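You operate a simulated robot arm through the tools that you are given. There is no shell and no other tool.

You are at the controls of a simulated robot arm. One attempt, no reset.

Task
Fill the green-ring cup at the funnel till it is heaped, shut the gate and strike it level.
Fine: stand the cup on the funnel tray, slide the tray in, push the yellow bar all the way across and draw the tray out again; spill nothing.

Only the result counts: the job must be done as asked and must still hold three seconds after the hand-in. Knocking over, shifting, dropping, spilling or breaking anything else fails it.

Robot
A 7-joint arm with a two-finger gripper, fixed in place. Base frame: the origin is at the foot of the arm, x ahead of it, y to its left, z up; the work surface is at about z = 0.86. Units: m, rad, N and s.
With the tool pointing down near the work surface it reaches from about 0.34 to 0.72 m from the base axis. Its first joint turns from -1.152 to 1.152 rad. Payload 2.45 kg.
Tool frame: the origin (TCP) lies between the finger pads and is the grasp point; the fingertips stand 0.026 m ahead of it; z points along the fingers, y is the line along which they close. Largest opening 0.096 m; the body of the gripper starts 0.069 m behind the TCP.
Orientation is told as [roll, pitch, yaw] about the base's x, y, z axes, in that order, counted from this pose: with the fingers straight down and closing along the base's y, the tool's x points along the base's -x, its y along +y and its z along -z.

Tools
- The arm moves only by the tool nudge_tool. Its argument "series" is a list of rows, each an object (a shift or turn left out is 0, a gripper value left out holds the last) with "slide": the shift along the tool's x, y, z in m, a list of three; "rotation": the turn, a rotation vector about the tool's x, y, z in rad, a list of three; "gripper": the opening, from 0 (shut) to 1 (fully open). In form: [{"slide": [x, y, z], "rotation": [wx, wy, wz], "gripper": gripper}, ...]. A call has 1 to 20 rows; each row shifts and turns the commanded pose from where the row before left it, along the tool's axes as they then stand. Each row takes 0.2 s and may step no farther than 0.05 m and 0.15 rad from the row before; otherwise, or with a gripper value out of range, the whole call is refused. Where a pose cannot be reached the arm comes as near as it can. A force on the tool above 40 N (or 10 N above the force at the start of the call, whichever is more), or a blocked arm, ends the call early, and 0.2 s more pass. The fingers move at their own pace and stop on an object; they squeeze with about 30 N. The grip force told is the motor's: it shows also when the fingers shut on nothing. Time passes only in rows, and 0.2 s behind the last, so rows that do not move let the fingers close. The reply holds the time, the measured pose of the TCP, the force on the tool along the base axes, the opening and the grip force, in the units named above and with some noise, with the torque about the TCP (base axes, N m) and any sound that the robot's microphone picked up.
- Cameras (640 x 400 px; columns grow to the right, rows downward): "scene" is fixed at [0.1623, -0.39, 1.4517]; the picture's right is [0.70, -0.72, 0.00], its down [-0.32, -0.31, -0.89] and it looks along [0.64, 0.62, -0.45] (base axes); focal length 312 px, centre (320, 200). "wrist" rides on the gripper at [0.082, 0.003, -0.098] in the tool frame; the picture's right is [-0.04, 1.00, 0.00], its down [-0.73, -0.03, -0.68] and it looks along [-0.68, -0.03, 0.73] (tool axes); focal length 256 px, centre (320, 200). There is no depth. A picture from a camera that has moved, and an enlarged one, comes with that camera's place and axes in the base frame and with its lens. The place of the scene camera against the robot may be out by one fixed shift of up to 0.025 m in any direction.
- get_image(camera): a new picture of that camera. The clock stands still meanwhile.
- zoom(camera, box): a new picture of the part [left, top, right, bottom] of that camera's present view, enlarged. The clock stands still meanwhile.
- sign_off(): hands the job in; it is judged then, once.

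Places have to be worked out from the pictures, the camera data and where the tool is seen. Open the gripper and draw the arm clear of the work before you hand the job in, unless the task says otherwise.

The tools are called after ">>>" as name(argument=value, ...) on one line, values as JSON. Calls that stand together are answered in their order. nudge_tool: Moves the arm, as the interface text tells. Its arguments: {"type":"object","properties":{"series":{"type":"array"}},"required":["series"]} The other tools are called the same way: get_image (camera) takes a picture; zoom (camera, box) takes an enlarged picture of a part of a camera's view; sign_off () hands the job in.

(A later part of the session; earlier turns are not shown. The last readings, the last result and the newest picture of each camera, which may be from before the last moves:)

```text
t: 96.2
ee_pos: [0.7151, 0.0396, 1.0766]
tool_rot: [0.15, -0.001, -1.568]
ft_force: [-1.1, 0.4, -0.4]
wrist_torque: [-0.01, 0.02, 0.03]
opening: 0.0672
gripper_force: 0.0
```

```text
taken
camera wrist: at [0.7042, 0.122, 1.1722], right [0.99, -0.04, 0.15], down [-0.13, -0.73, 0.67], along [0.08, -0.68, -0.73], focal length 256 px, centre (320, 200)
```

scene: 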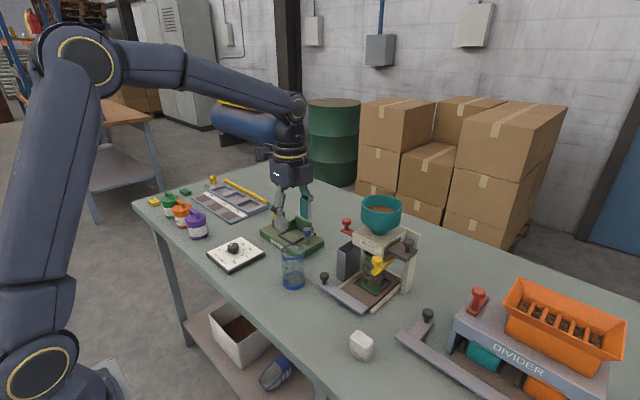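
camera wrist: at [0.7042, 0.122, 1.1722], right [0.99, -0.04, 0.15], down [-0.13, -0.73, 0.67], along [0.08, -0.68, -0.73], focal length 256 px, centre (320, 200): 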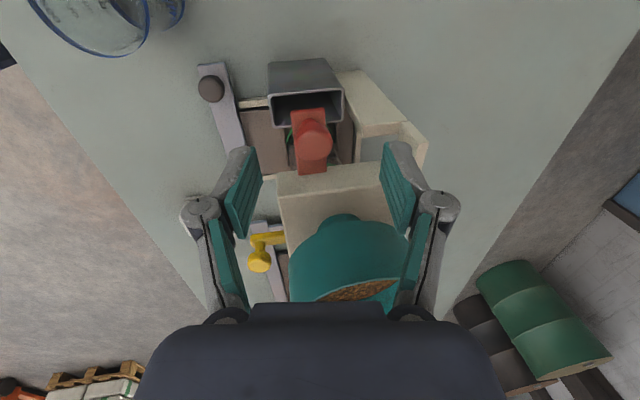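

I'm aligned as before, so I'll lower, grip and relieve.

>>> nudge_tool(series=[{"slide": [-0.0005, -0.003, 0.02]}, {"slide": [-0.0005, -0.0031, 0.022]}, {}, {"gripper": 0.1}, {}, {}, {}, {}])

```text
t: 98.0
ee_pos: [0.7165, 0.0371, 1.0337]
tool_rot: [0.15, 0.001, -1.569]
ft_force: [8.9, 0.5, -1.3]
wrist_torque: [0.03, 0.35, 0.03]
opening: 0.0231
gripper_force: 44.8
```

It's gripped with little load. I'll pull to the pre-flow position and give one reduced pulse.

>>> nudge_tool(series=[{"slide": [0.005, 0, 0]}, {"slide": [0.005, 0, 0]}, {}, {"slide": [0.008, 0, 0]}, {"slide": [-0.008, 0, 0]}])

>>> zoom(camera="scene", box=[368, 245, 386, 265])

>>> zoom(camera="scene", box=[340, 230, 410, 310])

```text
t: 99.2
ee_pos: [0.717, 0.0471, 1.0346]
tool_rot: [0.153, 0.002, -1.568]
ft_force: [22.7, 1.1, -5.6]
wrist_torque: [-0.27, 0.33, -0.07]
opening: 0.0232
gripper_force: 45.0
```

```text
16.00 times, centred on (377, 255) of scene
camera zoom: at [0.1632, -0.3899, 1.4516], right [0.7, -0.72, 0.0], down [-0.32, -0.31, -0.89], along [0.64, 0.62, -0.45], focal length 4991 px, centre (-592, -680)
```

zoom: 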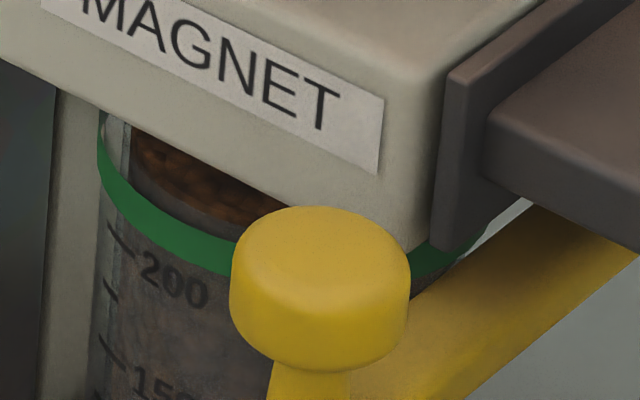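

```text
5.00 times, centred on (375, 270) of scene
camera zoom: at [0.1632, -0.3899, 1.4516], right [0.7, -0.72, 0.0], down [-0.32, -0.31, -0.89], along [0.64, 0.62, -0.45], focal length 1560 px, centre (45, -150)
```

zoom: 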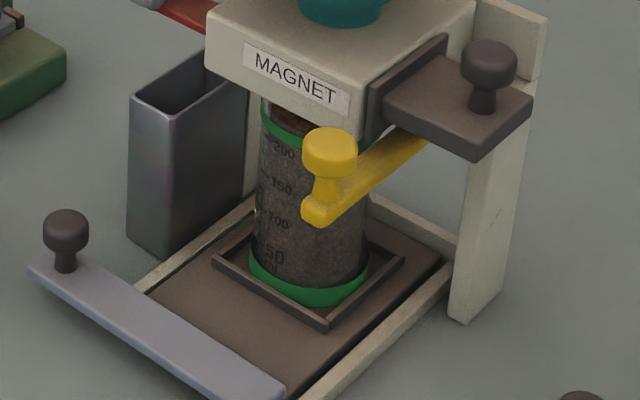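

No spill is visible. I'll shut fully, release, and inspect from the front.

>>> nudge_tool(series=[{"slide": [-0.004, 0.0008, 0]}, {"slide": [-0.004, 0, 0]}, {"slide": [-0.0025, 0, 0]}, {}])

>>> nudge_tool(series=[{"slide": [0.0003, 0, -0.0003], "gripper": 0.6}, {}, {}, {"slide": [0, 0, -0.02]}, {"slide": [0, 0, -0.03]}, {"slide": [0, 0, -0.03]}, {"slide": [0, -0.03, -0.02]}, {"slide": [0, -0.04, 0], "rotation": [0.15, 0, 0]}, {"slide": [0, -0.045, 0]}, {"slide": [0, -0.045, 0]}, {}])

>>> nudge_tool(series=[{"rotation": [0, 0, -0.1427], "gripper": 1.0}, {"rotation": [0, 0, -0.1427]}, {"rotation": [0, 0, -0.1427]}, {"rotation": [0, 0, -0.1427]}, {"rotation": [0, 0, -0.1427]}, {"rotation": [0, 0, -0.1427]}, {"rotation": [0, 0, -0.1427]}, {"rotation": [0, 0, -0.1427]}, {"rotation": [0, 0, -0.1427]}, {"rotation": [0, 0, -0.1427]}, {"rotation": [0, 0, -0.1427]}, {"slide": [0, -0.04, 0]}, {"slide": [0, -0.045, 0]}, {"rotation": [0, -0.15, 0]}, {"rotation": [0, -0.15, 0]}, {"rotation": [0, -0.15, 0]}, {"rotation": [0, -0.15, 0]}, {}])

>>> nudge_tool(series=[{"slide": [0.0143, 0, 0.0387]}, {"slide": [0.0143, 0, 0.0387]}, {"slide": [0.0143, 0, 0.0387]}, {}, {}])

>>> zoom(camera="wrist", box=[296, 180, 346, 216])

>>> zoom(camera="wrist", box=[240, 90, 400, 240])

```text
t: 100.2
ee_pos: [0.7171, 0.0383, 1.0355]
tool_rot: [0.15, 0.003, -1.57]
ft_force: [11.2, 2.9, 0.9]
wrist_torque: [-0.43, 0.38, -0.06]
opening: 0.023
gripper_force: 45.1
```

```text
t: 102.6
ee_pos: [0.5461, 0.0387, 1.1241]
tool_rot: [0.0, 0.0, -1.57]
ft_force: [-0.7, 0.1, -0.7]
wrist_torque: [0.0, 0.0, 0.01]
opening: 0.0576
gripper_force: 0.1
```

```text
t: 106.4
ee_pos: [0.5421, -0.0462, 1.1238]
tool_rot: [-0.001, -0.602, 0.0]
ft_force: [0.5, 0.2, -0.4]
wrist_torque: [0.01, 0.0, 0.01]
opening: 0.0961
gripper_force: 0.2
```

```text
t: 107.6
ee_pos: [0.5722, -0.0451, 1.0046]
tool_rot: [0.0, -0.599, 0.001]
ft_force: [-0.9, 0.3, 0.0]
wrist_torque: [-0.01, 0.05, 0.02]
opening: 0.096
gripper_force: 0.0
```

```text
11.11 times, centred on (321, 198) of wrist
camera zoom: at [0.4504, -0.0411, 1.0385], right [0.03, 1.0, 0.02], down [0.22, -0.03, 0.97], along [0.97, -0.03, -0.22], focal length 2844 px, centre (309, 222)
```

zoom: 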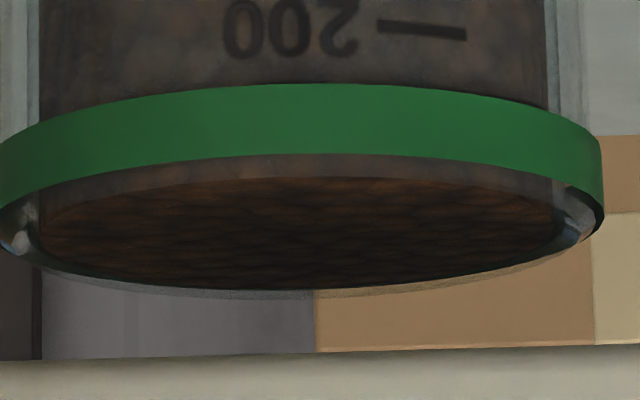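

```text
2.67 times, centred on (320, 165) of wrist
camera zoom: at [0.4504, -0.0411, 1.0385], right [0.03, 1.0, 0.02], down [0.22, -0.03, 0.97], along [0.97, -0.03, -0.22], focal length 683 px, centre (320, 293)
```

zoom: 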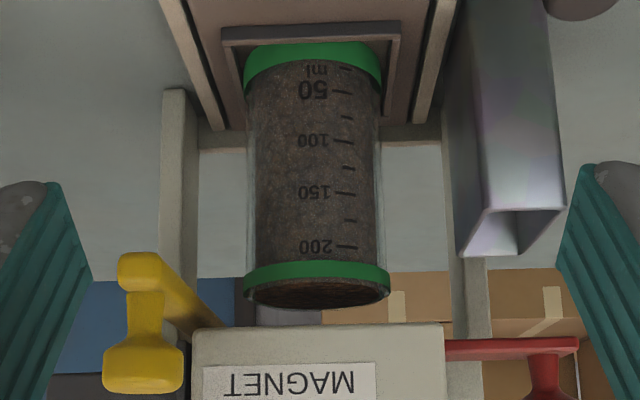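

The brim is full across the opening, but a low mound wouldn't show from this angle. I'll lower the camera to rim level to see any heap in profile.

>>> nudge_tool(series=[{"slide": [0.0142, 0, 0.0206]}, {"slide": [0.0142, 0, 0.0206]}, {}, {}])

>>> get_image(camera="wrist")

>>> zoom(camera="wrist", box=[280, 200, 350, 260])

```text
t: 108.6
ee_pos: [0.5713, -0.0446, 0.9548]
tool_rot: [0.001, -0.602, 0.0]
ft_force: [0.1, 0.8, 0.8]
wrist_torque: [0.01, 0.03, 0.01]
opening: 0.0957
gripper_force: 0.0
```

```text
taken
camera wrist: at [0.4489, -0.041, 0.9887], right [0.03, 1.0, 0.02], down [0.22, -0.03, 0.97], along [0.97, -0.03, -0.22], focal length 256 px, centre (320, 200)
```

wrist: 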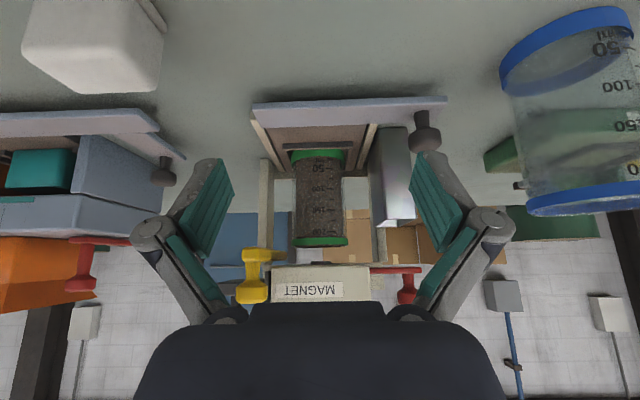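

```text
6.67 times, centred on (315, 230) of wrist
camera zoom: at [0.4489, -0.041, 0.9887], right [0.03, 1.0, 0.02], down [0.22, -0.03, 0.97], along [0.97, -0.03, -0.22], focal length 1707 px, centre (353, 0)
```

zoom: 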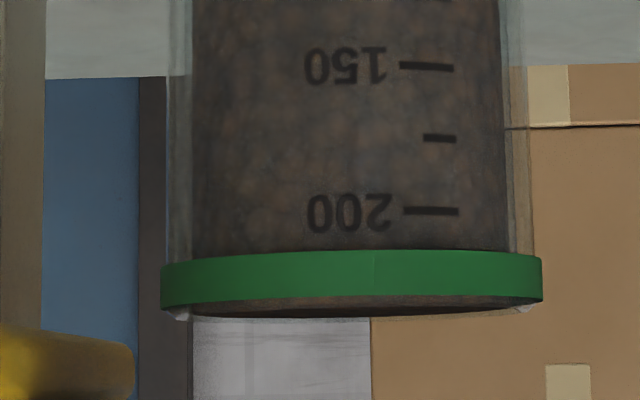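

>>> zoom(camera="wrist", box=[300, 236, 344, 256])

```text
14.55 times, centred on (322, 246) of wrist
camera zoom: at [0.4489, -0.041, 0.9887], right [0.03, 1.0, 0.02], down [0.22, -0.03, 0.97], along [0.97, -0.03, -0.22], focal length 3724 px, centre (291, -469)
```

zoom: 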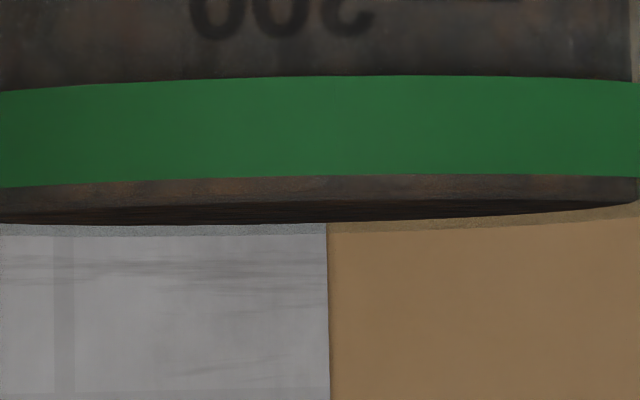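

In profile the material is level with or slightly below the rim (within 1 mm), so the last reduced pulse added almost nothing and there's no mound yet. I'll return for one more pulse with nearly the earlier stroke.

>>> nudge_tool(series=[{"slide": [-0.0142, 0, -0.0206], "gripper": 0.7}, {"slide": [-0.0142, 0, -0.0206]}, {"slide": [-0.0143, 0, -0.0387]}, {"slide": [-0.0143, 0, -0.0387]}, {"slide": [-0.0143, 0, -0.0387]}, {"rotation": [0, 0.15, 0]}, {"rotation": [0, 0.15, 0]}, {"rotation": [0, 0.15, 0]}, {"rotation": [0, 0.15, 0]}, {"slide": [0, 0.045, 0]}, {"slide": [0, 0.04, 0]}, {}])

>>> nudge_tool(series=[{"rotation": [0, 0, 0.1427]}, {"rotation": [0, 0, 0.1427]}, {"rotation": [0, 0, 0.1427]}, {"rotation": [0, 0, 0.1427]}, {"rotation": [0, 0, 0.1427]}, {"rotation": [0, 0, 0.1427]}, {"rotation": [0, 0, 0.1427]}, {"rotation": [0, 0, 0.1427]}, {"rotation": [0, 0, 0.1427]}, {"rotation": [0, 0, 0.1427]}, {"rotation": [0, 0, 0.1427]}, {"rotation": [-0.15, 0, 0]}, {"slide": [0, 0.04, 0]}, {"slide": [0, 0.04, 0]}, {"slide": [0, 0.0283, 0.02]}, {"slide": [0, 0.0283, 0.02]}, {"slide": [0, 0.0283, 0.02]}, {"slide": [0, 0, 0.012]}, {}, {}])

>>> get_image(camera="wrist")

```text
t: 111.2
ee_pos: [0.5434, 0.0354, 1.1211]
tool_rot: [-0.002, 0.0, 0.001]
ft_force: [0.4, -0.9, -0.1]
wrist_torque: [0.0, -0.01, 0.03]
opening: 0.0671
gripper_force: 0.0
```

```text
t: 115.4
ee_pos: [0.7165, 0.0381, 1.0782]
tool_rot: [0.151, 0.0, -1.57]
ft_force: [0.8, -0.1, 0.4]
wrist_torque: [-0.01, -0.01, 0.0]
opening: 0.0672
gripper_force: 0.1
```

```text
taken
camera wrist: at [0.7049, 0.1206, 1.1744], right [0.99, -0.04, 0.15], down [-0.13, -0.73, 0.67], along [0.08, -0.68, -0.73], focal length 256 px, centre (320, 200)
```

wrist: 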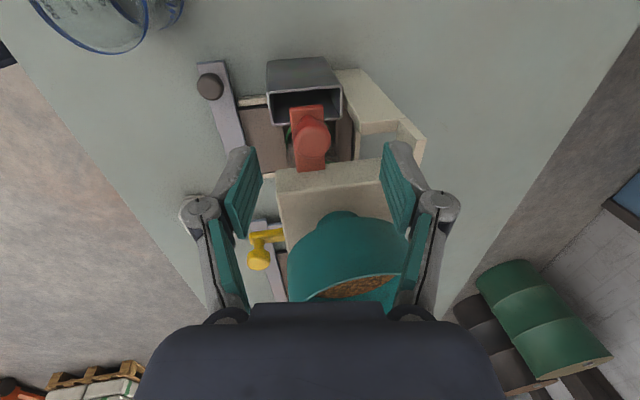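

>>> nudge_tool(series=[{"slide": [0.0003, -0.0033, 0.021]}, {"slide": [0, -0.0033, 0.022]}, {}, {"gripper": 0.1}, {}, {}, {}, {}])

```text
t: 117.2
ee_pos: [0.7167, 0.0372, 1.0348]
tool_rot: [0.157, 0.002, -1.568]
ft_force: [29.8, -0.1, -0.9]
wrist_torque: [0.04, 0.37, 0.03]
opening: 0.0233
gripper_force: 42.8
```

>>> nudge_tool(series=[{"slide": [0, 0.0025, 0]}, {}])

>>> nudge_tool(series=[{"slide": [0.005, 0, 0]}, {"slide": [0.0055, 0, 0]}, {}, {"slide": [0.0085, 0, 0]}, {"slide": [-0.009, 0, 0]}])

>>> zoom(camera="scene", box=[368, 245, 386, 265])

>>> zoom(camera="scene", box=[340, 230, 410, 310])

```text
t: 117.8
ee_pos: [0.7169, 0.038, 1.0341]
tool_rot: [0.15, 0.0, -1.569]
ft_force: [3.6, 1.6, 10.6]
wrist_torque: [-0.23, 0.43, 0.0]
opening: 0.0231
gripper_force: 45.0
```

```text
t: 119.0
ee_pos: [0.7174, 0.0475, 1.0334]
tool_rot: [0.146, 0.001, -1.567]
ft_force: [-26.1, 0.6, 23.7]
wrist_torque: [0.01, 0.59, -0.06]
opening: 0.0227
gripper_force: 44.8
```

```text
16.00 times, centred on (377, 255) of scene
camera zoom: at [0.161, -0.39, 1.4518], right [0.7, -0.72, 0.0], down [-0.32, -0.31, -0.89], along [0.64, 0.62, -0.45], focal length 4991 px, centre (-592, -680)
```

zoom: 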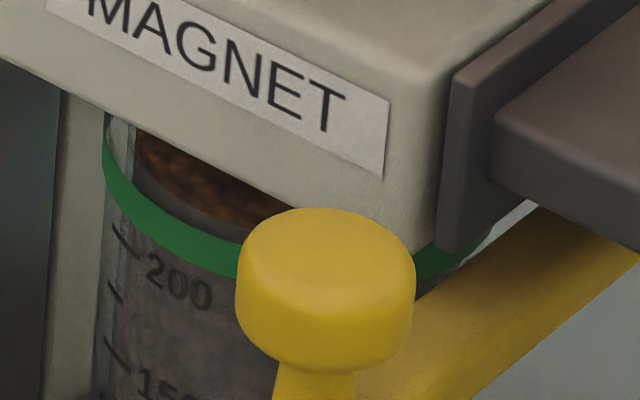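

```text
5.00 times, centred on (375, 270) of scene
camera zoom: at [0.161, -0.39, 1.4518], right [0.7, -0.72, 0.0], down [-0.32, -0.31, -0.89], along [0.64, 0.62, -0.45], focal length 1560 px, centre (45, -150)
```

zoom: 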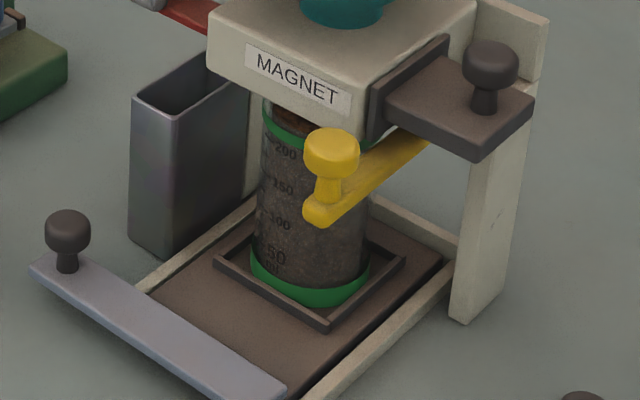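

The surface texture has changed and there's no spill. I'll shut the gate, release and inspect in profile.

>>> nudge_tool(series=[{"slide": [-0.003, -0.0018, -0.0008]}, {"slide": [-0.004, 0, 0]}, {"slide": [-0.0035, 0, 0]}, {}])

>>> nudge_tool(series=[{"slide": [0.0003, 0, -0.0003], "gripper": 0.6}, {}, {}, {"slide": [0, 0, -0.02]}, {"slide": [0, 0, -0.03]}, {"slide": [0, 0, -0.03]}, {"slide": [0, -0.03, -0.02]}, {"slide": [0, -0.04, 0], "rotation": [0.15, 0, 0]}, {"slide": [0, -0.045, 0]}, {"slide": [0, -0.045, 0]}, {}])

>>> nudge_tool(series=[{"rotation": [0, 0, -0.1427], "gripper": 1.0}, {"rotation": [0, 0, -0.1427]}, {"rotation": [0, 0, -0.1427]}, {"rotation": [0, 0, -0.1427]}, {"rotation": [0, 0, -0.1427]}, {"rotation": [0, 0, -0.1427]}, {"rotation": [0, 0, -0.1427]}, {"rotation": [0, 0, -0.1427]}, {"rotation": [0, 0, -0.1427]}, {"rotation": [0, 0, -0.1427]}, {"rotation": [0, 0, -0.1427]}, {"slide": [0, -0.04, 0]}, {"slide": [0, -0.045, 0]}, {"rotation": [0, -0.15, 0]}, {"rotation": [0, -0.15, 0]}, {"rotation": [0, -0.15, 0]}, {"rotation": [0, -0.15, 0]}, {}])

>>> nudge_tool(series=[{"slide": [0.0143, 0, 0.0387]}, {"slide": [0.0143, 0, 0.0387]}, {"slide": [0.0143, 0, 0.0387]}, {"slide": [0.0142, 0, 0.0206]}, {"slide": [0.0142, 0, 0.0206]}, {}, {}])

>>> zoom(camera="wrist", box=[280, 200, 350, 260])

>>> zoom(camera="wrist", box=[298, 232, 346, 260])

```text
t: 120.0
ee_pos: [0.7176, 0.0371, 1.0326]
tool_rot: [0.151, -0.002, -1.572]
ft_force: [14.0, 0.4, -6.1]
wrist_torque: [0.45, 0.26, 0.02]
opening: 0.0229
gripper_force: 44.3
```

```text
t: 122.4
ee_pos: [0.5413, 0.0349, 1.12]
tool_rot: [-0.001, 0.001, -1.568]
ft_force: [0.6, 0.6, 0.0]
wrist_torque: [-0.01, -0.01, -0.02]
opening: 0.0578
gripper_force: 0.0
```

```text
t: 126.2
ee_pos: [0.5422, -0.0469, 1.1236]
tool_rot: [0.001, -0.602, 0.001]
ft_force: [0.5, 0.7, 0.3]
wrist_torque: [0.03, 0.0, -0.02]
opening: 0.0962
gripper_force: 0.0
```

```text
t: 127.8
ee_pos: [0.5712, -0.0462, 0.9525]
tool_rot: [0.0, -0.601, -0.001]
ft_force: [0.8, 0.1, -1.1]
wrist_torque: [0.0, 0.0, 0.01]
opening: 0.096
gripper_force: 0.1
```

```text
6.67 times, centred on (315, 230) of wrist
camera zoom: at [0.4492, -0.0424, 0.9863], right [0.03, 1.0, 0.02], down [0.22, -0.03, 0.97], along [0.97, -0.03, -0.22], focal length 1707 px, centre (353, 0)
```

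zoom: 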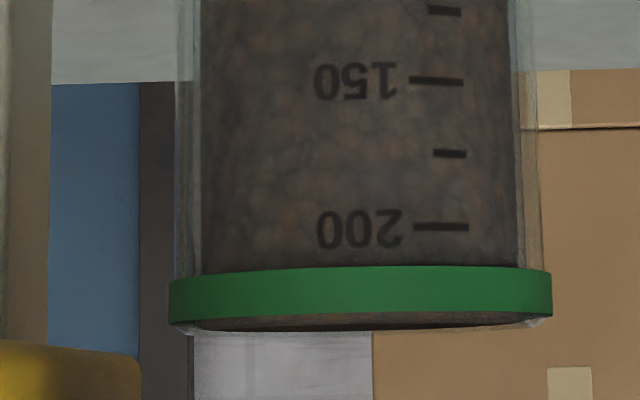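

```text
13.33 times, centred on (322, 246) of wrist
camera zoom: at [0.4492, -0.0424, 0.9863], right [0.03, 1.0, 0.02], down [0.22, -0.03, 0.97], along [0.97, -0.03, -0.22], focal length 3413 px, centre (293, -413)
```

zoom: 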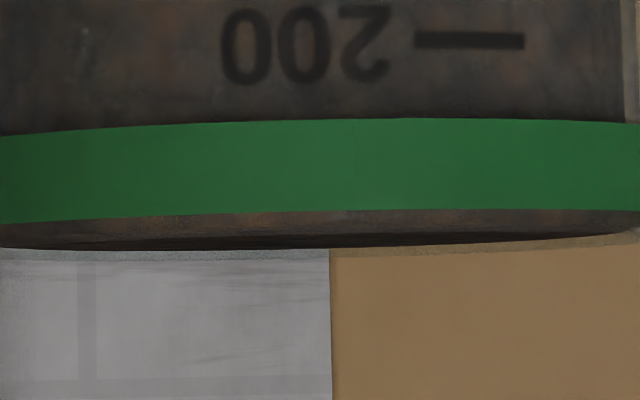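

There's no visible change at the rim. I'll compare the bowl level with the earlier picture to see whether the last pulses released anything.

>>> zoom(camera="scene", box=[355, 190, 405, 240])

>>> zoom(camera="scene", box=[340, 215, 420, 305])

```text
8.00 times, centred on (380, 215) of scene
camera zoom: at [0.1623, -0.39, 1.4517], right [0.7, -0.72, 0.0], down [-0.32, -0.31, -0.89], along [0.64, 0.62, -0.45], focal length 2496 px, centre (-160, 80)
```

zoom: 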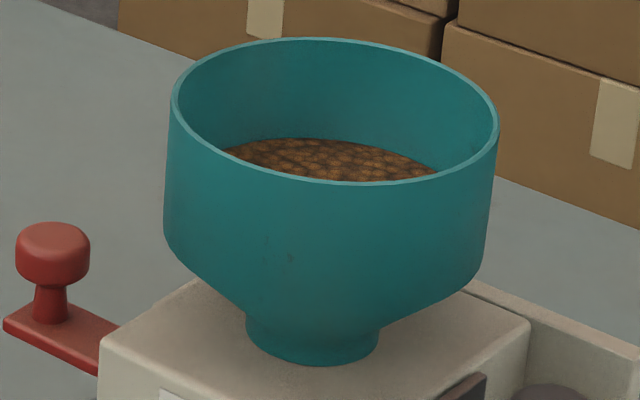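

```text
4.44 times, centred on (380, 260) of scene
camera zoom: at [0.1623, -0.39, 1.4517], right [0.7, -0.72, 0.0], down [-0.32, -0.31, -0.89], along [0.64, 0.62, -0.45], focal length 1386 px, centre (53, -67)
```

zoom: 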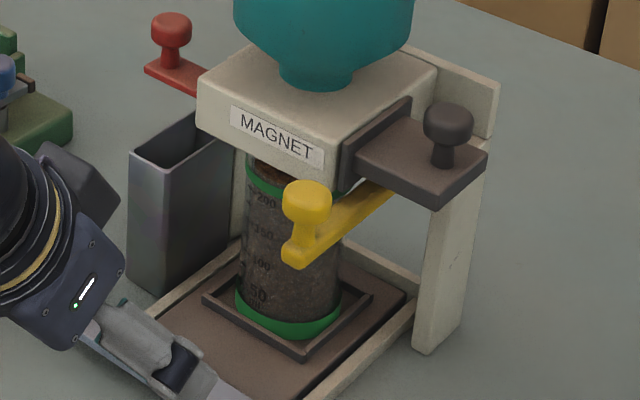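

The bowl dropped only about 3 mm (about 16 ml) since the earlier picture, so the last two pulses gave little. I'll record a precise baseline of the bowl surface, then return for another pulse, using bowl level as a meter.

>>> zoom(camera="scene", box=[366, 200, 394, 218])

>>> nudge_tool(series=[{"slide": [-0.0142, 0, -0.0206], "gripper": 0.7}, {"slide": [-0.0142, 0, -0.0206]}, {"slide": [-0.0143, 0, -0.0387]}, {"slide": [-0.0143, 0, -0.0387]}, {"slide": [-0.0143, 0, -0.0387]}, {"rotation": [0, 0.15, 0]}, {"rotation": [0, 0.15, 0]}, {"rotation": [0, 0.15, 0]}, {"rotation": [0, 0.15, 0]}, {"slide": [0, 0.045, 0]}, {"slide": [0, 0.041, 0]}, {}])

>>> nudge_tool(series=[{"rotation": [0, 0, 0.1427]}, {"rotation": [0, 0, 0.1427]}, {"rotation": [0, 0, 0.1427]}, {"rotation": [0, 0, 0.1427]}, {"rotation": [0, 0, 0.1427]}, {"rotation": [0, 0, 0.1427]}, {"rotation": [0, 0, 0.1427]}, {"rotation": [0, 0, 0.1427]}, {"rotation": [0, 0, 0.1427]}, {"rotation": [0, 0, 0.1427]}, {"rotation": [0, 0, 0.1427]}, {"rotation": [-0.15, 0, 0]}, {"slide": [0, 0.04, 0]}, {"slide": [0, 0.04, 0]}, {"slide": [0, 0.0283, 0.02]}, {"slide": [0, 0.0283, 0.02]}, {"slide": [0, 0.0283, 0.02]}, {"slide": [0, 0, 0.012]}, {}, {}])

>>> get_image(camera="wrist")

```text
16.00 times, centred on (380, 209) of scene
camera zoom: at [0.1623, -0.39, 1.4517], right [0.7, -0.72, 0.0], down [-0.32, -0.31, -0.89], along [0.64, 0.62, -0.45], focal length 4991 px, centre (-640, 56)
```

zoom: 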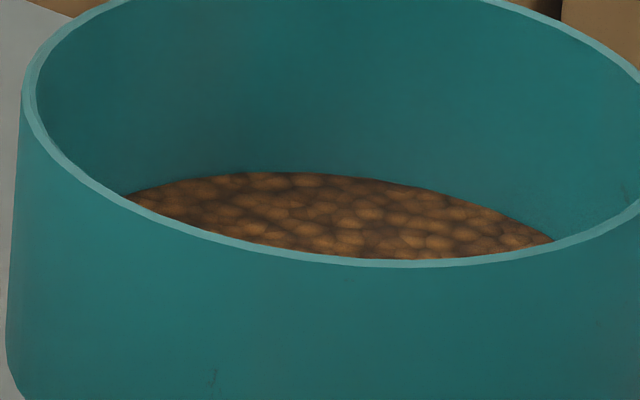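

```text
t: 130.4
ee_pos: [0.5449, 0.0386, 1.1227]
tool_rot: [0.001, 0.0, 0.001]
ft_force: [-0.4, -1.2, -1.0]
wrist_torque: [0.0, 0.03, -0.04]
opening: 0.0673
gripper_force: 0.0
```

```text
t: 134.6
ee_pos: [0.7157, 0.0399, 1.075]
tool_rot: [0.149, 0.0, -1.569]
ft_force: [-0.6, -0.5, 0.1]
wrist_torque: [0.01, 0.01, 0.02]
opening: 0.067
gripper_force: 0.1
```

```text
taken
camera wrist: at [0.7045, 0.1213, 1.1721], right [0.99, -0.04, 0.15], down [-0.13, -0.73, 0.67], along [0.08, -0.68, -0.73], focal length 256 px, centre (320, 200)
```

wrist: 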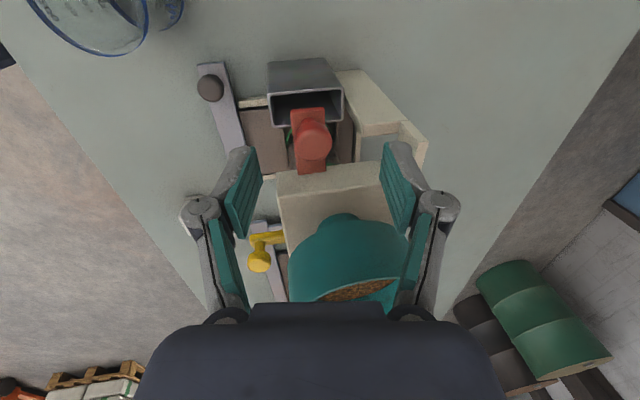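

>>> nudge_tool(series=[{"slide": [-0.0006, -0.0025, 0.02]}, {"slide": [-0.0006, -0.0026, 0.0203]}, {}, {"gripper": 0.1}, {}, {}, {}, {}])

>>> zoom(camera="scene", box=[366, 200, 394, 218])

```text
t: 136.4
ee_pos: [0.7172, 0.0386, 1.0361]
tool_rot: [0.149, -0.001, -1.569]
ft_force: [6.9, 0.5, -0.9]
wrist_torque: [0.01, 0.33, 0.03]
opening: 0.023
gripper_force: 44.7
```

```text
16.00 times, centred on (380, 209) of scene
camera zoom: at [0.1626, -0.39, 1.4516], right [0.7, -0.72, 0.0], down [-0.32, -0.31, -0.89], along [0.64, 0.62, -0.45], focal length 4991 px, centre (-640, 56)
```

zoom: 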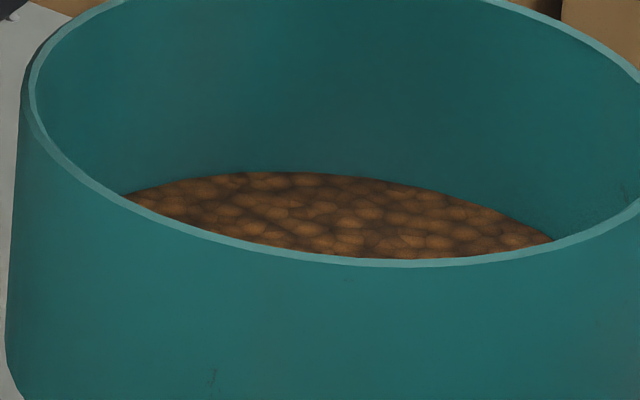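

It's gripped with the baseline unchanged. I'll give one full-stroke pulse and compare the bowl and cup.

>>> nudge_tool(series=[{"slide": [0.005, 0, 0]}, {"slide": [0.0055, 0, 0]}, {}, {"slide": [0.009, 0, 0]}, {"slide": [-0.009, 0, 0]}])

>>> zoom(camera="scene", box=[366, 200, 394, 218])

>>> zoom(camera="scene", box=[368, 245, 386, 265])

>>> zoom(camera="scene", box=[340, 230, 410, 310])

```text
t: 137.6
ee_pos: [0.717, 0.0481, 1.036]
tool_rot: [0.149, -0.001, -1.57]
ft_force: [-4.8, 0.8, 5.7]
wrist_torque: [-0.36, 0.42, -0.1]
opening: 0.0232
gripper_force: 45.4
```

```text
16.00 times, centred on (380, 209) of scene
camera zoom: at [0.162, -0.3899, 1.4517], right [0.7, -0.72, 0.0], down [-0.32, -0.31, -0.89], along [0.64, 0.62, -0.45], focal length 4991 px, centre (-640, 56)
```

zoom: 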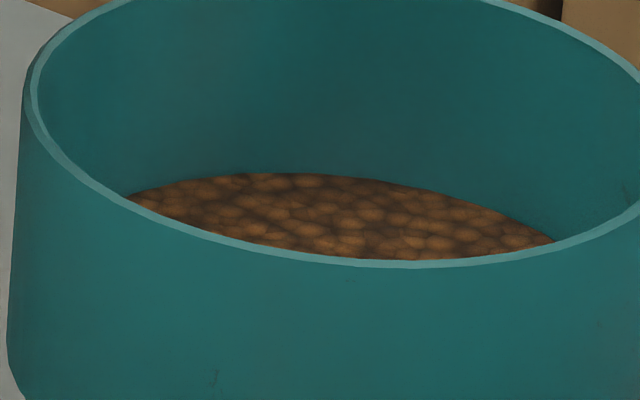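

```text
16.00 times, centred on (377, 255) of scene
camera zoom: at [0.162, -0.3899, 1.4517], right [0.7, -0.72, 0.0], down [-0.32, -0.31, -0.89], along [0.64, 0.62, -0.45], focal length 4991 px, centre (-592, -680)
```

zoom: 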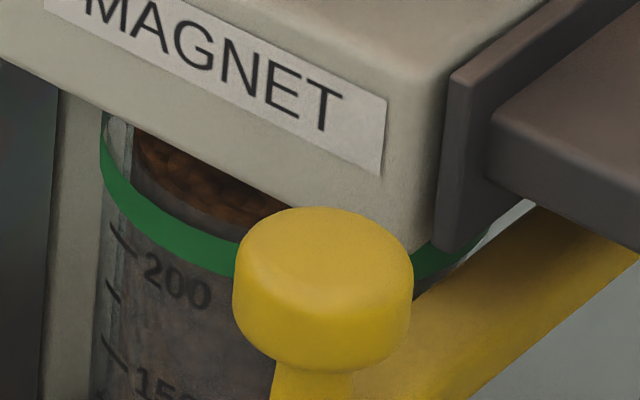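

```text
5.00 times, centred on (375, 270) of scene
camera zoom: at [0.162, -0.3899, 1.4517], right [0.7, -0.72, 0.0], down [-0.32, -0.31, -0.89], along [0.64, 0.62, -0.45], focal length 1560 px, centre (45, -150)
```

zoom: 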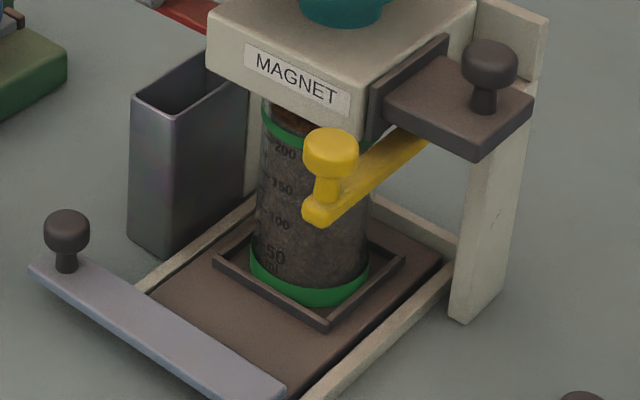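

The bowl moved only about 1 px (about 1 ml), so the release is very sensitive to stroke. I'll use a slightly longer pulse and meter it by the bowl.

>>> nudge_tool(series=[{"slide": [0.0097, 0, 0]}, {"slide": [-0.0097, 0, 0]}])

>>> zoom(camera="scene", box=[366, 200, 394, 218])

>>> zoom(camera="scene", box=[368, 245, 386, 265])

```text
t: 138.2
ee_pos: [0.7164, 0.05, 1.037]
tool_rot: [0.149, 0.0, -1.568]
ft_force: [-9.8, -0.4, 9.2]
wrist_torque: [-0.25, 0.56, -0.07]
opening: 0.0231
gripper_force: 45.0
```

```text
16.00 times, centred on (380, 209) of scene
camera zoom: at [0.1618, -0.3899, 1.4517], right [0.7, -0.72, 0.0], down [-0.32, -0.31, -0.89], along [0.64, 0.62, -0.45], focal length 4991 px, centre (-640, 56)
```

zoom: 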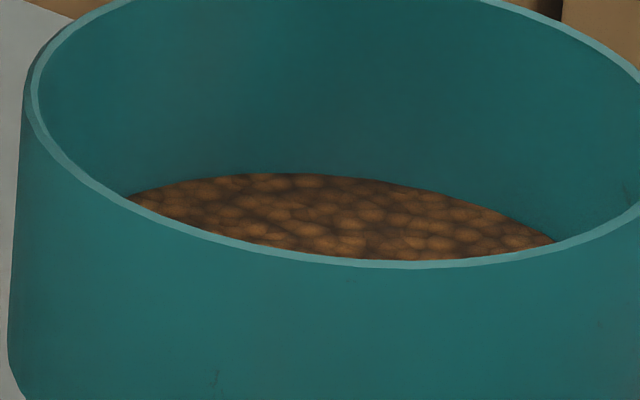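

```text
16.00 times, centred on (377, 255) of scene
camera zoom: at [0.1618, -0.3899, 1.4517], right [0.7, -0.72, 0.0], down [-0.32, -0.31, -0.89], along [0.64, 0.62, -0.45], focal length 4991 px, centre (-592, -680)
```

zoom: 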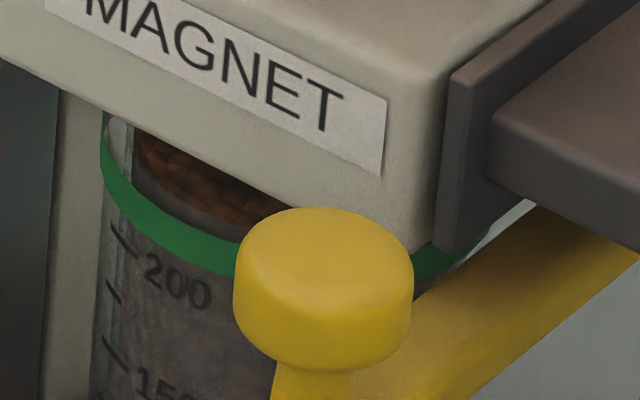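

The bowl hardly changed again. Before doing anything riskier I'll shut the gate and inspect the rim in profile once more.

>>> nudge_tool(series=[{"slide": [-0.004, 0, 0]}, {"slide": [-0.004, 0, 0]}, {"slide": [-0.003, 0, 0]}, {}])

>>> nudge_tool(series=[{"slide": [0.0003, 0, -0.0003], "gripper": 0.6}, {}, {}, {"slide": [0, 0, -0.02]}, {"slide": [0, 0, -0.03]}, {"slide": [0, 0, -0.03]}, {"slide": [0, -0.03, -0.02]}, {"slide": [0, -0.04, 0], "rotation": [0.15, 0, 0]}, {"slide": [0, -0.045, 0]}, {"slide": [0, -0.045, 0]}, {}])

>>> nudge_tool(series=[{"rotation": [0, 0, -0.1427], "gripper": 1.0}, {"rotation": [0, 0, -0.1427]}, {"rotation": [0, 0, -0.1427]}, {"rotation": [0, 0, -0.1427]}, {"rotation": [0, 0, -0.1427]}, {"rotation": [0, 0, -0.1427]}, {"rotation": [0, 0, -0.1427]}, {"rotation": [0, 0, -0.1427]}, {"rotation": [0, 0, -0.1427]}, {"rotation": [0, 0, -0.1427]}, {"rotation": [0, 0, -0.1427]}, {"slide": [0, -0.04, 0]}, {"slide": [0, -0.045, 0]}, {"rotation": [0, -0.15, 0]}, {"rotation": [0, -0.15, 0]}, {"rotation": [0, -0.15, 0]}, {"rotation": [0, -0.15, 0]}, {}])

>>> nudge_tool(series=[{"slide": [0.0143, 0, 0.0387]}, {"slide": [0.0143, 0, 0.0387]}, {"slide": [0.0143, 0, 0.0387]}, {"slide": [0.0142, 0, 0.0206]}, {"slide": [0.0142, 0, 0.0206]}, {"slide": [0.0045, 0, 0.0066]}, {}, {}])

>>> get_image(camera="wrist")

>>> zoom(camera="wrist", box=[280, 210, 350, 270])

```text
t: 139.2
ee_pos: [0.718, 0.0394, 1.0357]
tool_rot: [0.152, 0.002, -1.569]
ft_force: [-16.2, 4.1, 18.7]
wrist_torque: [-0.37, 0.5, -0.05]
opening: 0.0231
gripper_force: 45.1
```

```text
t: 141.6
ee_pos: [0.5379, 0.037, 1.1253]
tool_rot: [0.0, 0.003, -1.569]
ft_force: [-0.1, 1.3, 0.1]
wrist_torque: [-0.02, 0.02, -0.04]
opening: 0.0577
gripper_force: 0.1
```

```text
t: 145.4
ee_pos: [0.5438, -0.0475, 1.1242]
tool_rot: [0.001, -0.602, 0.001]
ft_force: [0.5, -0.5, -0.5]
wrist_torque: [0.03, -0.01, 0.01]
opening: 0.0959
gripper_force: 0.1
```

```text
t: 147.2
ee_pos: [0.5728, -0.0474, 0.9452]
tool_rot: [-0.002, -0.599, 0.001]
ft_force: [0.6, 0.5, -0.1]
wrist_torque: [0.02, 0.03, 0.03]
opening: 0.0961
gripper_force: 0.1
```

```text
taken
camera wrist: at [0.4499, -0.0438, 0.9795], right [0.03, 1.0, 0.02], down [0.22, -0.03, 0.97], along [0.97, -0.03, -0.22], focal length 256 px, centre (320, 200)
```

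wrist: 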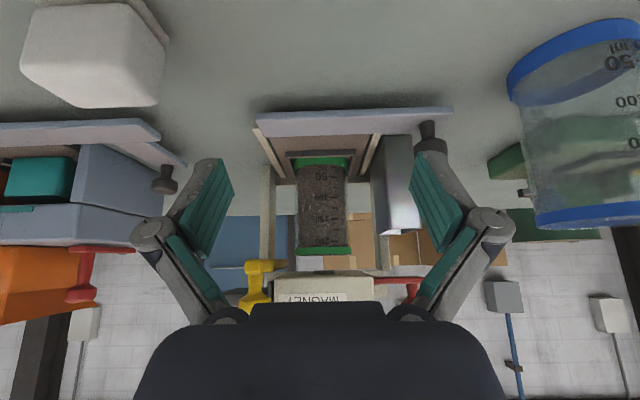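

```text
6.67 times, centred on (315, 240) of wrist
camera zoom: at [0.4499, -0.0438, 0.9795], right [0.03, 1.0, 0.02], down [0.22, -0.03, 0.97], along [0.97, -0.03, -0.22], focal length 1707 px, centre (353, -67)
```

zoom: 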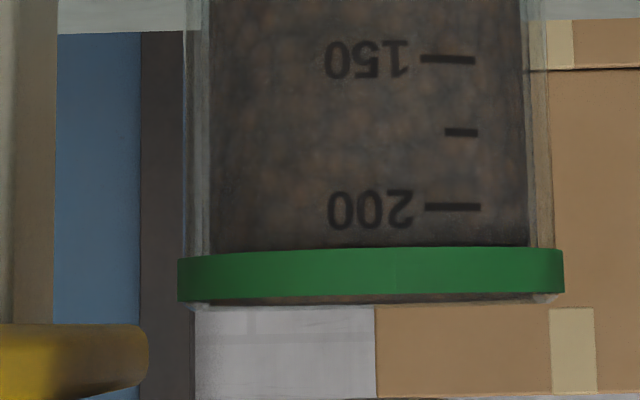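

>>> zoom(camera="wrist", box=[296, 238, 350, 262])

>>> zoom(camera="scene", box=[340, 190, 410, 305])

```text
11.85 times, centred on (323, 250) of wrist
camera zoom: at [0.4499, -0.0438, 0.9795], right [0.03, 1.0, 0.02], down [0.22, -0.03, 0.97], along [0.97, -0.03, -0.22], focal length 3034 px, centre (284, -393)
```

zoom: 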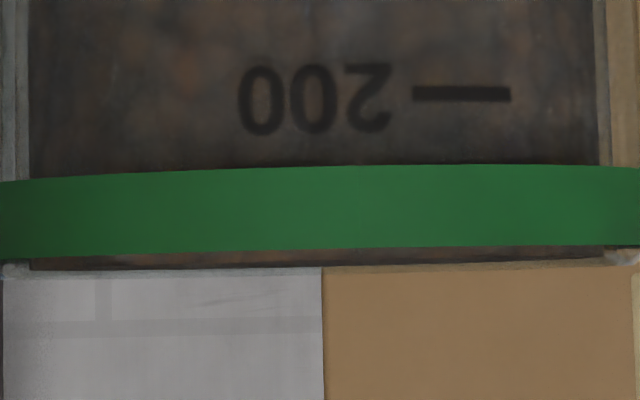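

```text
3.48 times, centred on (375, 248) of scene
camera zoom: at [0.1623, -0.39, 1.4517], right [0.7, -0.72, 0.0], down [-0.32, -0.31, -0.89], along [0.64, 0.62, -0.45], focal length 1085 px, centre (129, 35)
```

zoom: 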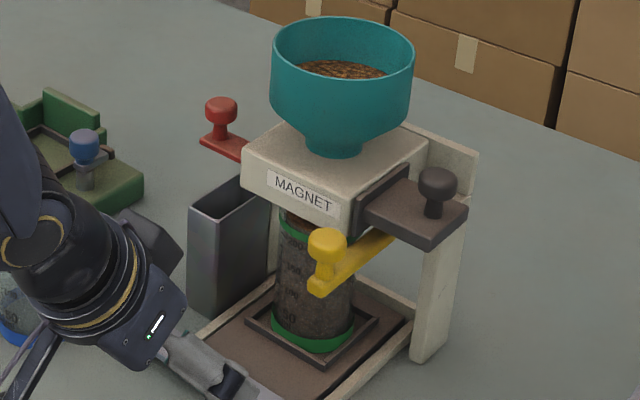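

The surface is flat about 1 mm below the rim. I'll take an unloaded bowl reading to compare with the t=128 baseline.

>>> zoom(camera="scene", box=[366, 200, 394, 218])

>>> zoom(camera="scene", box=[355, 190, 405, 240])

>>> zoom(camera="scene", box=[368, 245, 386, 265])

```text
16.00 times, centred on (380, 209) of scene
camera zoom: at [0.1623, -0.39, 1.4517], right [0.7, -0.72, 0.0], down [-0.32, -0.31, -0.89], along [0.64, 0.62, -0.45], focal length 4991 px, centre (-640, 56)
```

zoom: 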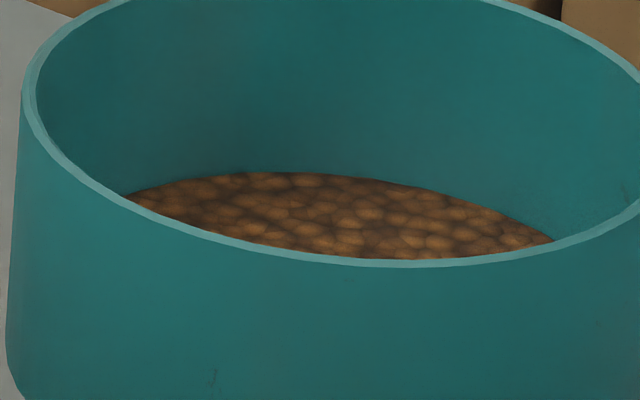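

```text
8.00 times, centred on (380, 215) of scene
camera zoom: at [0.1623, -0.39, 1.4517], right [0.7, -0.72, 0.0], down [-0.32, -0.31, -0.89], along [0.64, 0.62, -0.45], focal length 2496 px, centre (-160, 80)
```

zoom: 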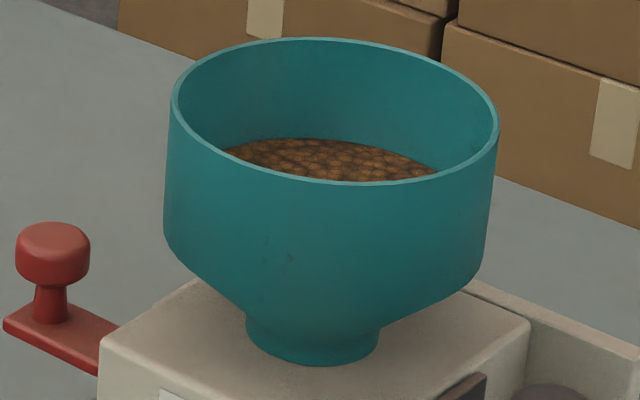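

```text
16.00 times, centred on (377, 255) of scene
camera zoom: at [0.1623, -0.39, 1.4517], right [0.7, -0.72, 0.0], down [-0.32, -0.31, -0.89], along [0.64, 0.62, -0.45], focal length 4991 px, centre (-592, -680)
```

zoom: 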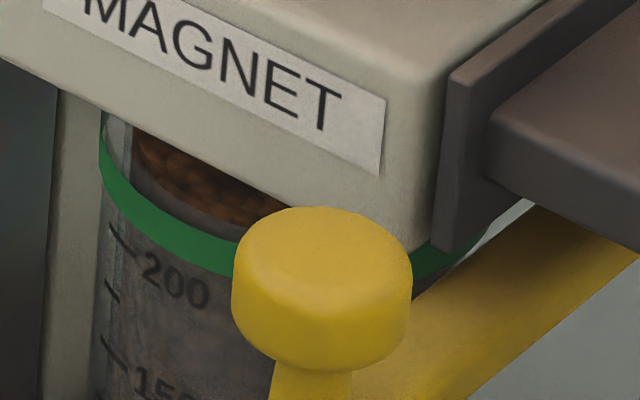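

The bowl is exactly as at t=128, so the last visit's pulses released nothing. I'll return and open the gate very gradually in 1 mm steps, watching for the stream, so that the top-up stays controlled.

>>> nudge_tool(series=[{"slide": [-0.0045, 0, -0.0066], "gripper": 0.7}, {"slide": [-0.0142, 0, -0.0206]}, {"slide": [-0.0142, 0, -0.0206]}, {"slide": [-0.0143, 0, -0.0387]}, {"slide": [-0.0143, 0, -0.0387]}, {"slide": [-0.0143, 0, -0.0387]}, {"rotation": [0, 0.15, 0]}, {"rotation": [0, 0.15, 0]}, {"rotation": [0, 0.15, 0]}, {"rotation": [0, 0.15, 0]}, {"slide": [0, 0.045, 0]}, {"slide": [0, 0.041, 0]}, {}])

>>> nudge_tool(series=[{"rotation": [0, 0, 0.1427]}, {"rotation": [0, 0, 0.1427]}, {"rotation": [0, 0, 0.1427]}, {"rotation": [0, 0, 0.1427]}, {"rotation": [0, 0, 0.1427]}, {"rotation": [0, 0, 0.1427]}, {"rotation": [0, 0, 0.1427]}, {"rotation": [0, 0, 0.1427]}, {"rotation": [0, 0, 0.1427]}, {"rotation": [0, 0, 0.1427]}, {"rotation": [0, 0, 0.1427]}, {"rotation": [-0.15, 0, 0]}, {"slide": [0, 0.04, 0]}, {"slide": [0, 0.04, 0]}, {"slide": [0, 0.0283, 0.02]}, {"slide": [0, 0.0283, 0.02]}, {"slide": [0, 0.0283, 0.02]}, {"slide": [0, 0, 0.012]}, {}, {}])

>>> get_image(camera="wrist")

```text
t: 150.0
ee_pos: [0.5441, 0.0378, 1.1229]
tool_rot: [-0.001, -0.001, 0.0]
ft_force: [0.1, -0.3, 0.1]
wrist_torque: [0.02, -0.03, 0.0]
opening: 0.0671
gripper_force: 0.0
```

```text
t: 154.2
ee_pos: [0.7162, 0.0396, 1.0777]
tool_rot: [0.15, 0.0, -1.568]
ft_force: [-0.1, -0.1, -0.7]
wrist_torque: [-0.03, -0.01, -0.01]
opening: 0.0672
gripper_force: 0.0
```

```text
taken
camera wrist: at [0.7066, 0.1219, 1.1745], right [0.99, -0.04, 0.15], down [-0.13, -0.73, 0.67], along [0.08, -0.68, -0.73], focal length 256 px, centre (320, 200)
```

wrist: 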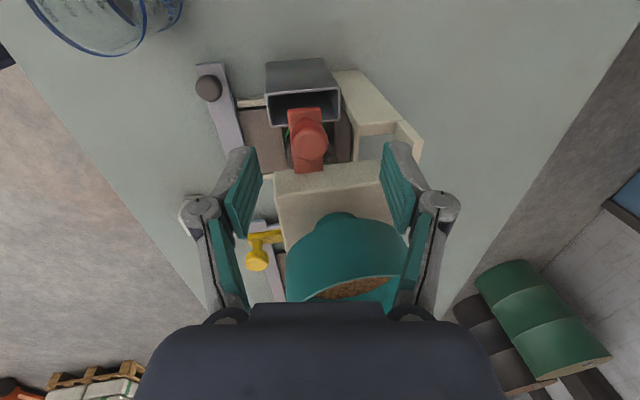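

>>> nudge_tool(series=[{"slide": [-0.0006, -0.0027, 0.021]}, {"slide": [-0.0006, -0.0028, 0.022]}, {}, {"gripper": 0.1}, {}, {}, {}, {}])

>>> nudge_tool(series=[{"slide": [0.005, 0, 0]}, {"slide": [0.005, 0, 0]}, {"slide": [0.002, 0, 0]}, {}])

>>> zoom(camera="scene", box=[366, 200, 394, 218])

>>> zoom(camera="scene", box=[368, 245, 386, 265])

>>> zoom(camera="wrist", box=[220, 80, 420, 280])

```text
t: 156.0
ee_pos: [0.717, 0.0389, 1.0354]
tool_rot: [0.149, -0.002, -1.568]
ft_force: [2.5, -0.6, -0.6]
wrist_torque: [0.01, 0.38, 0.03]
opening: 0.023
gripper_force: 45.1
```

```text
t: 157.0
ee_pos: [0.7169, 0.0492, 1.0362]
tool_rot: [0.147, 0.0, -1.569]
ft_force: [-20.6, -1.0, 5.3]
wrist_torque: [-0.36, 0.51, -0.1]
opening: 0.0231
gripper_force: 45.0
```

```text
16.00 times, centred on (380, 209) of scene
camera zoom: at [0.1616, -0.39, 1.4518], right [0.7, -0.72, 0.0], down [-0.32, -0.31, -0.89], along [0.64, 0.62, -0.45], focal length 4991 px, centre (-640, 56)
```

zoom: 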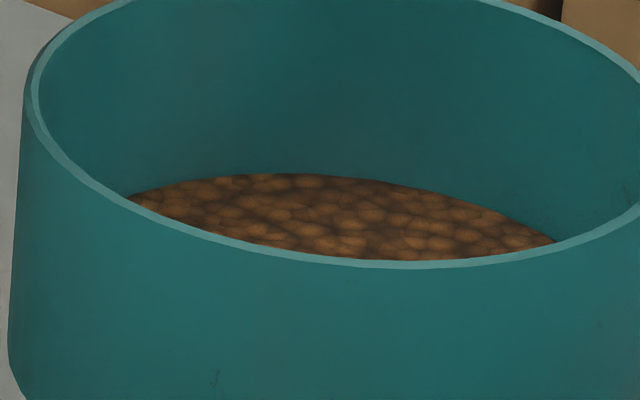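

```text
16.00 times, centred on (377, 255) of scene
camera zoom: at [0.1616, -0.39, 1.4518], right [0.7, -0.72, 0.0], down [-0.32, -0.31, -0.89], along [0.64, 0.62, -0.45], focal length 4991 px, centre (-592, -680)
```

zoom: 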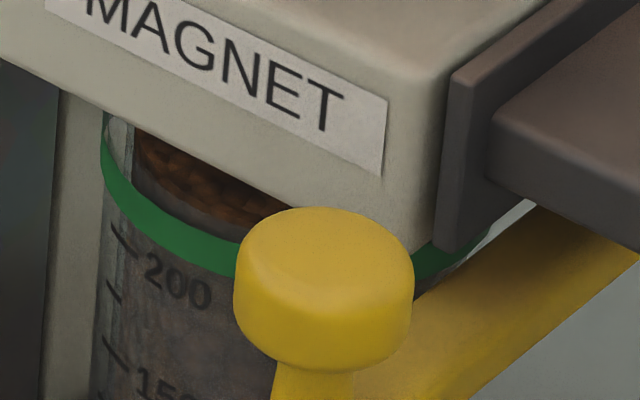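

```text
2.00 times, centred on (320, 180) of wrist
camera zoom: at [0.7064, 0.1319, 1.1318], right [0.99, -0.04, 0.15], down [-0.13, -0.73, 0.67], along [0.08, -0.68, -0.73], focal length 512 px, centre (320, 240)
```

zoom: 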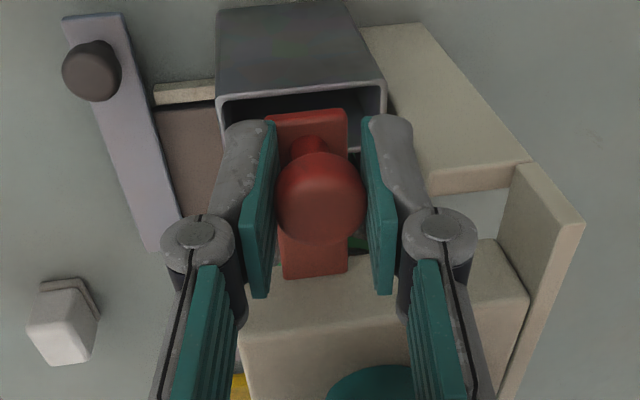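

I'm at about +11 mm with no flow. I'll relieve the side load and step 1.5 mm further.

>>> nudge_tool(series=[{"slide": [0.0015, -0.0015, 0]}, {}])

>>> zoom(camera="scene", box=[366, 200, 394, 218])

>>> zoom(camera="scene", box=[368, 245, 386, 265])

```text
t: 157.6
ee_pos: [0.7171, 0.0505, 1.0343]
tool_rot: [0.15, -0.002, -1.571]
ft_force: [-9.8, -0.9, 3.2]
wrist_torque: [-0.08, 0.44, -0.07]
opening: 0.0231
gripper_force: 45.5
```

```text
16.00 times, centred on (380, 209) of scene
camera zoom: at [0.162, -0.39, 1.4517], right [0.7, -0.72, 0.0], down [-0.32, -0.31, -0.89], along [0.64, 0.62, -0.45], focal length 4991 px, centre (-640, 56)
```

zoom: 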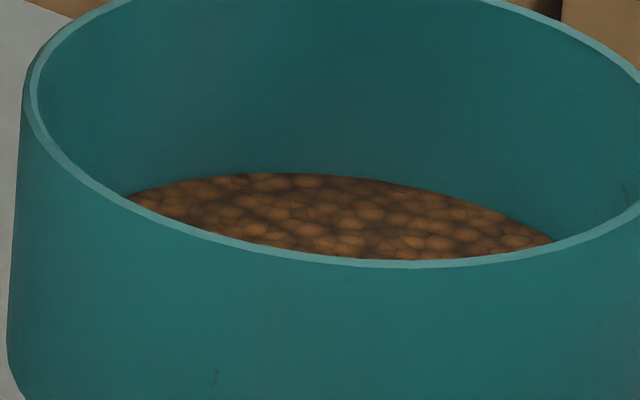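

```text
16.00 times, centred on (377, 255) of scene
camera zoom: at [0.162, -0.39, 1.4517], right [0.7, -0.72, 0.0], down [-0.32, -0.31, -0.89], along [0.64, 0.62, -0.45], focal length 4991 px, centre (-592, -680)
```

zoom: 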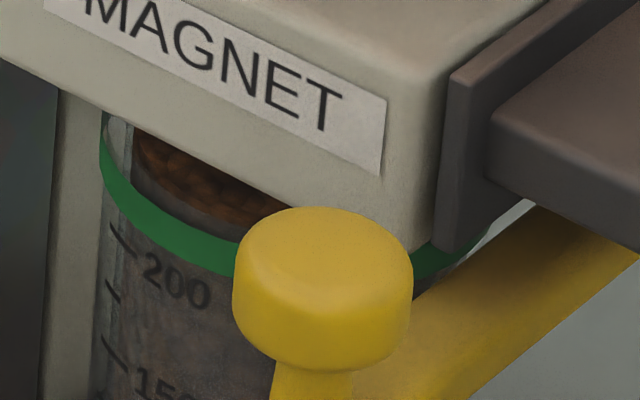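

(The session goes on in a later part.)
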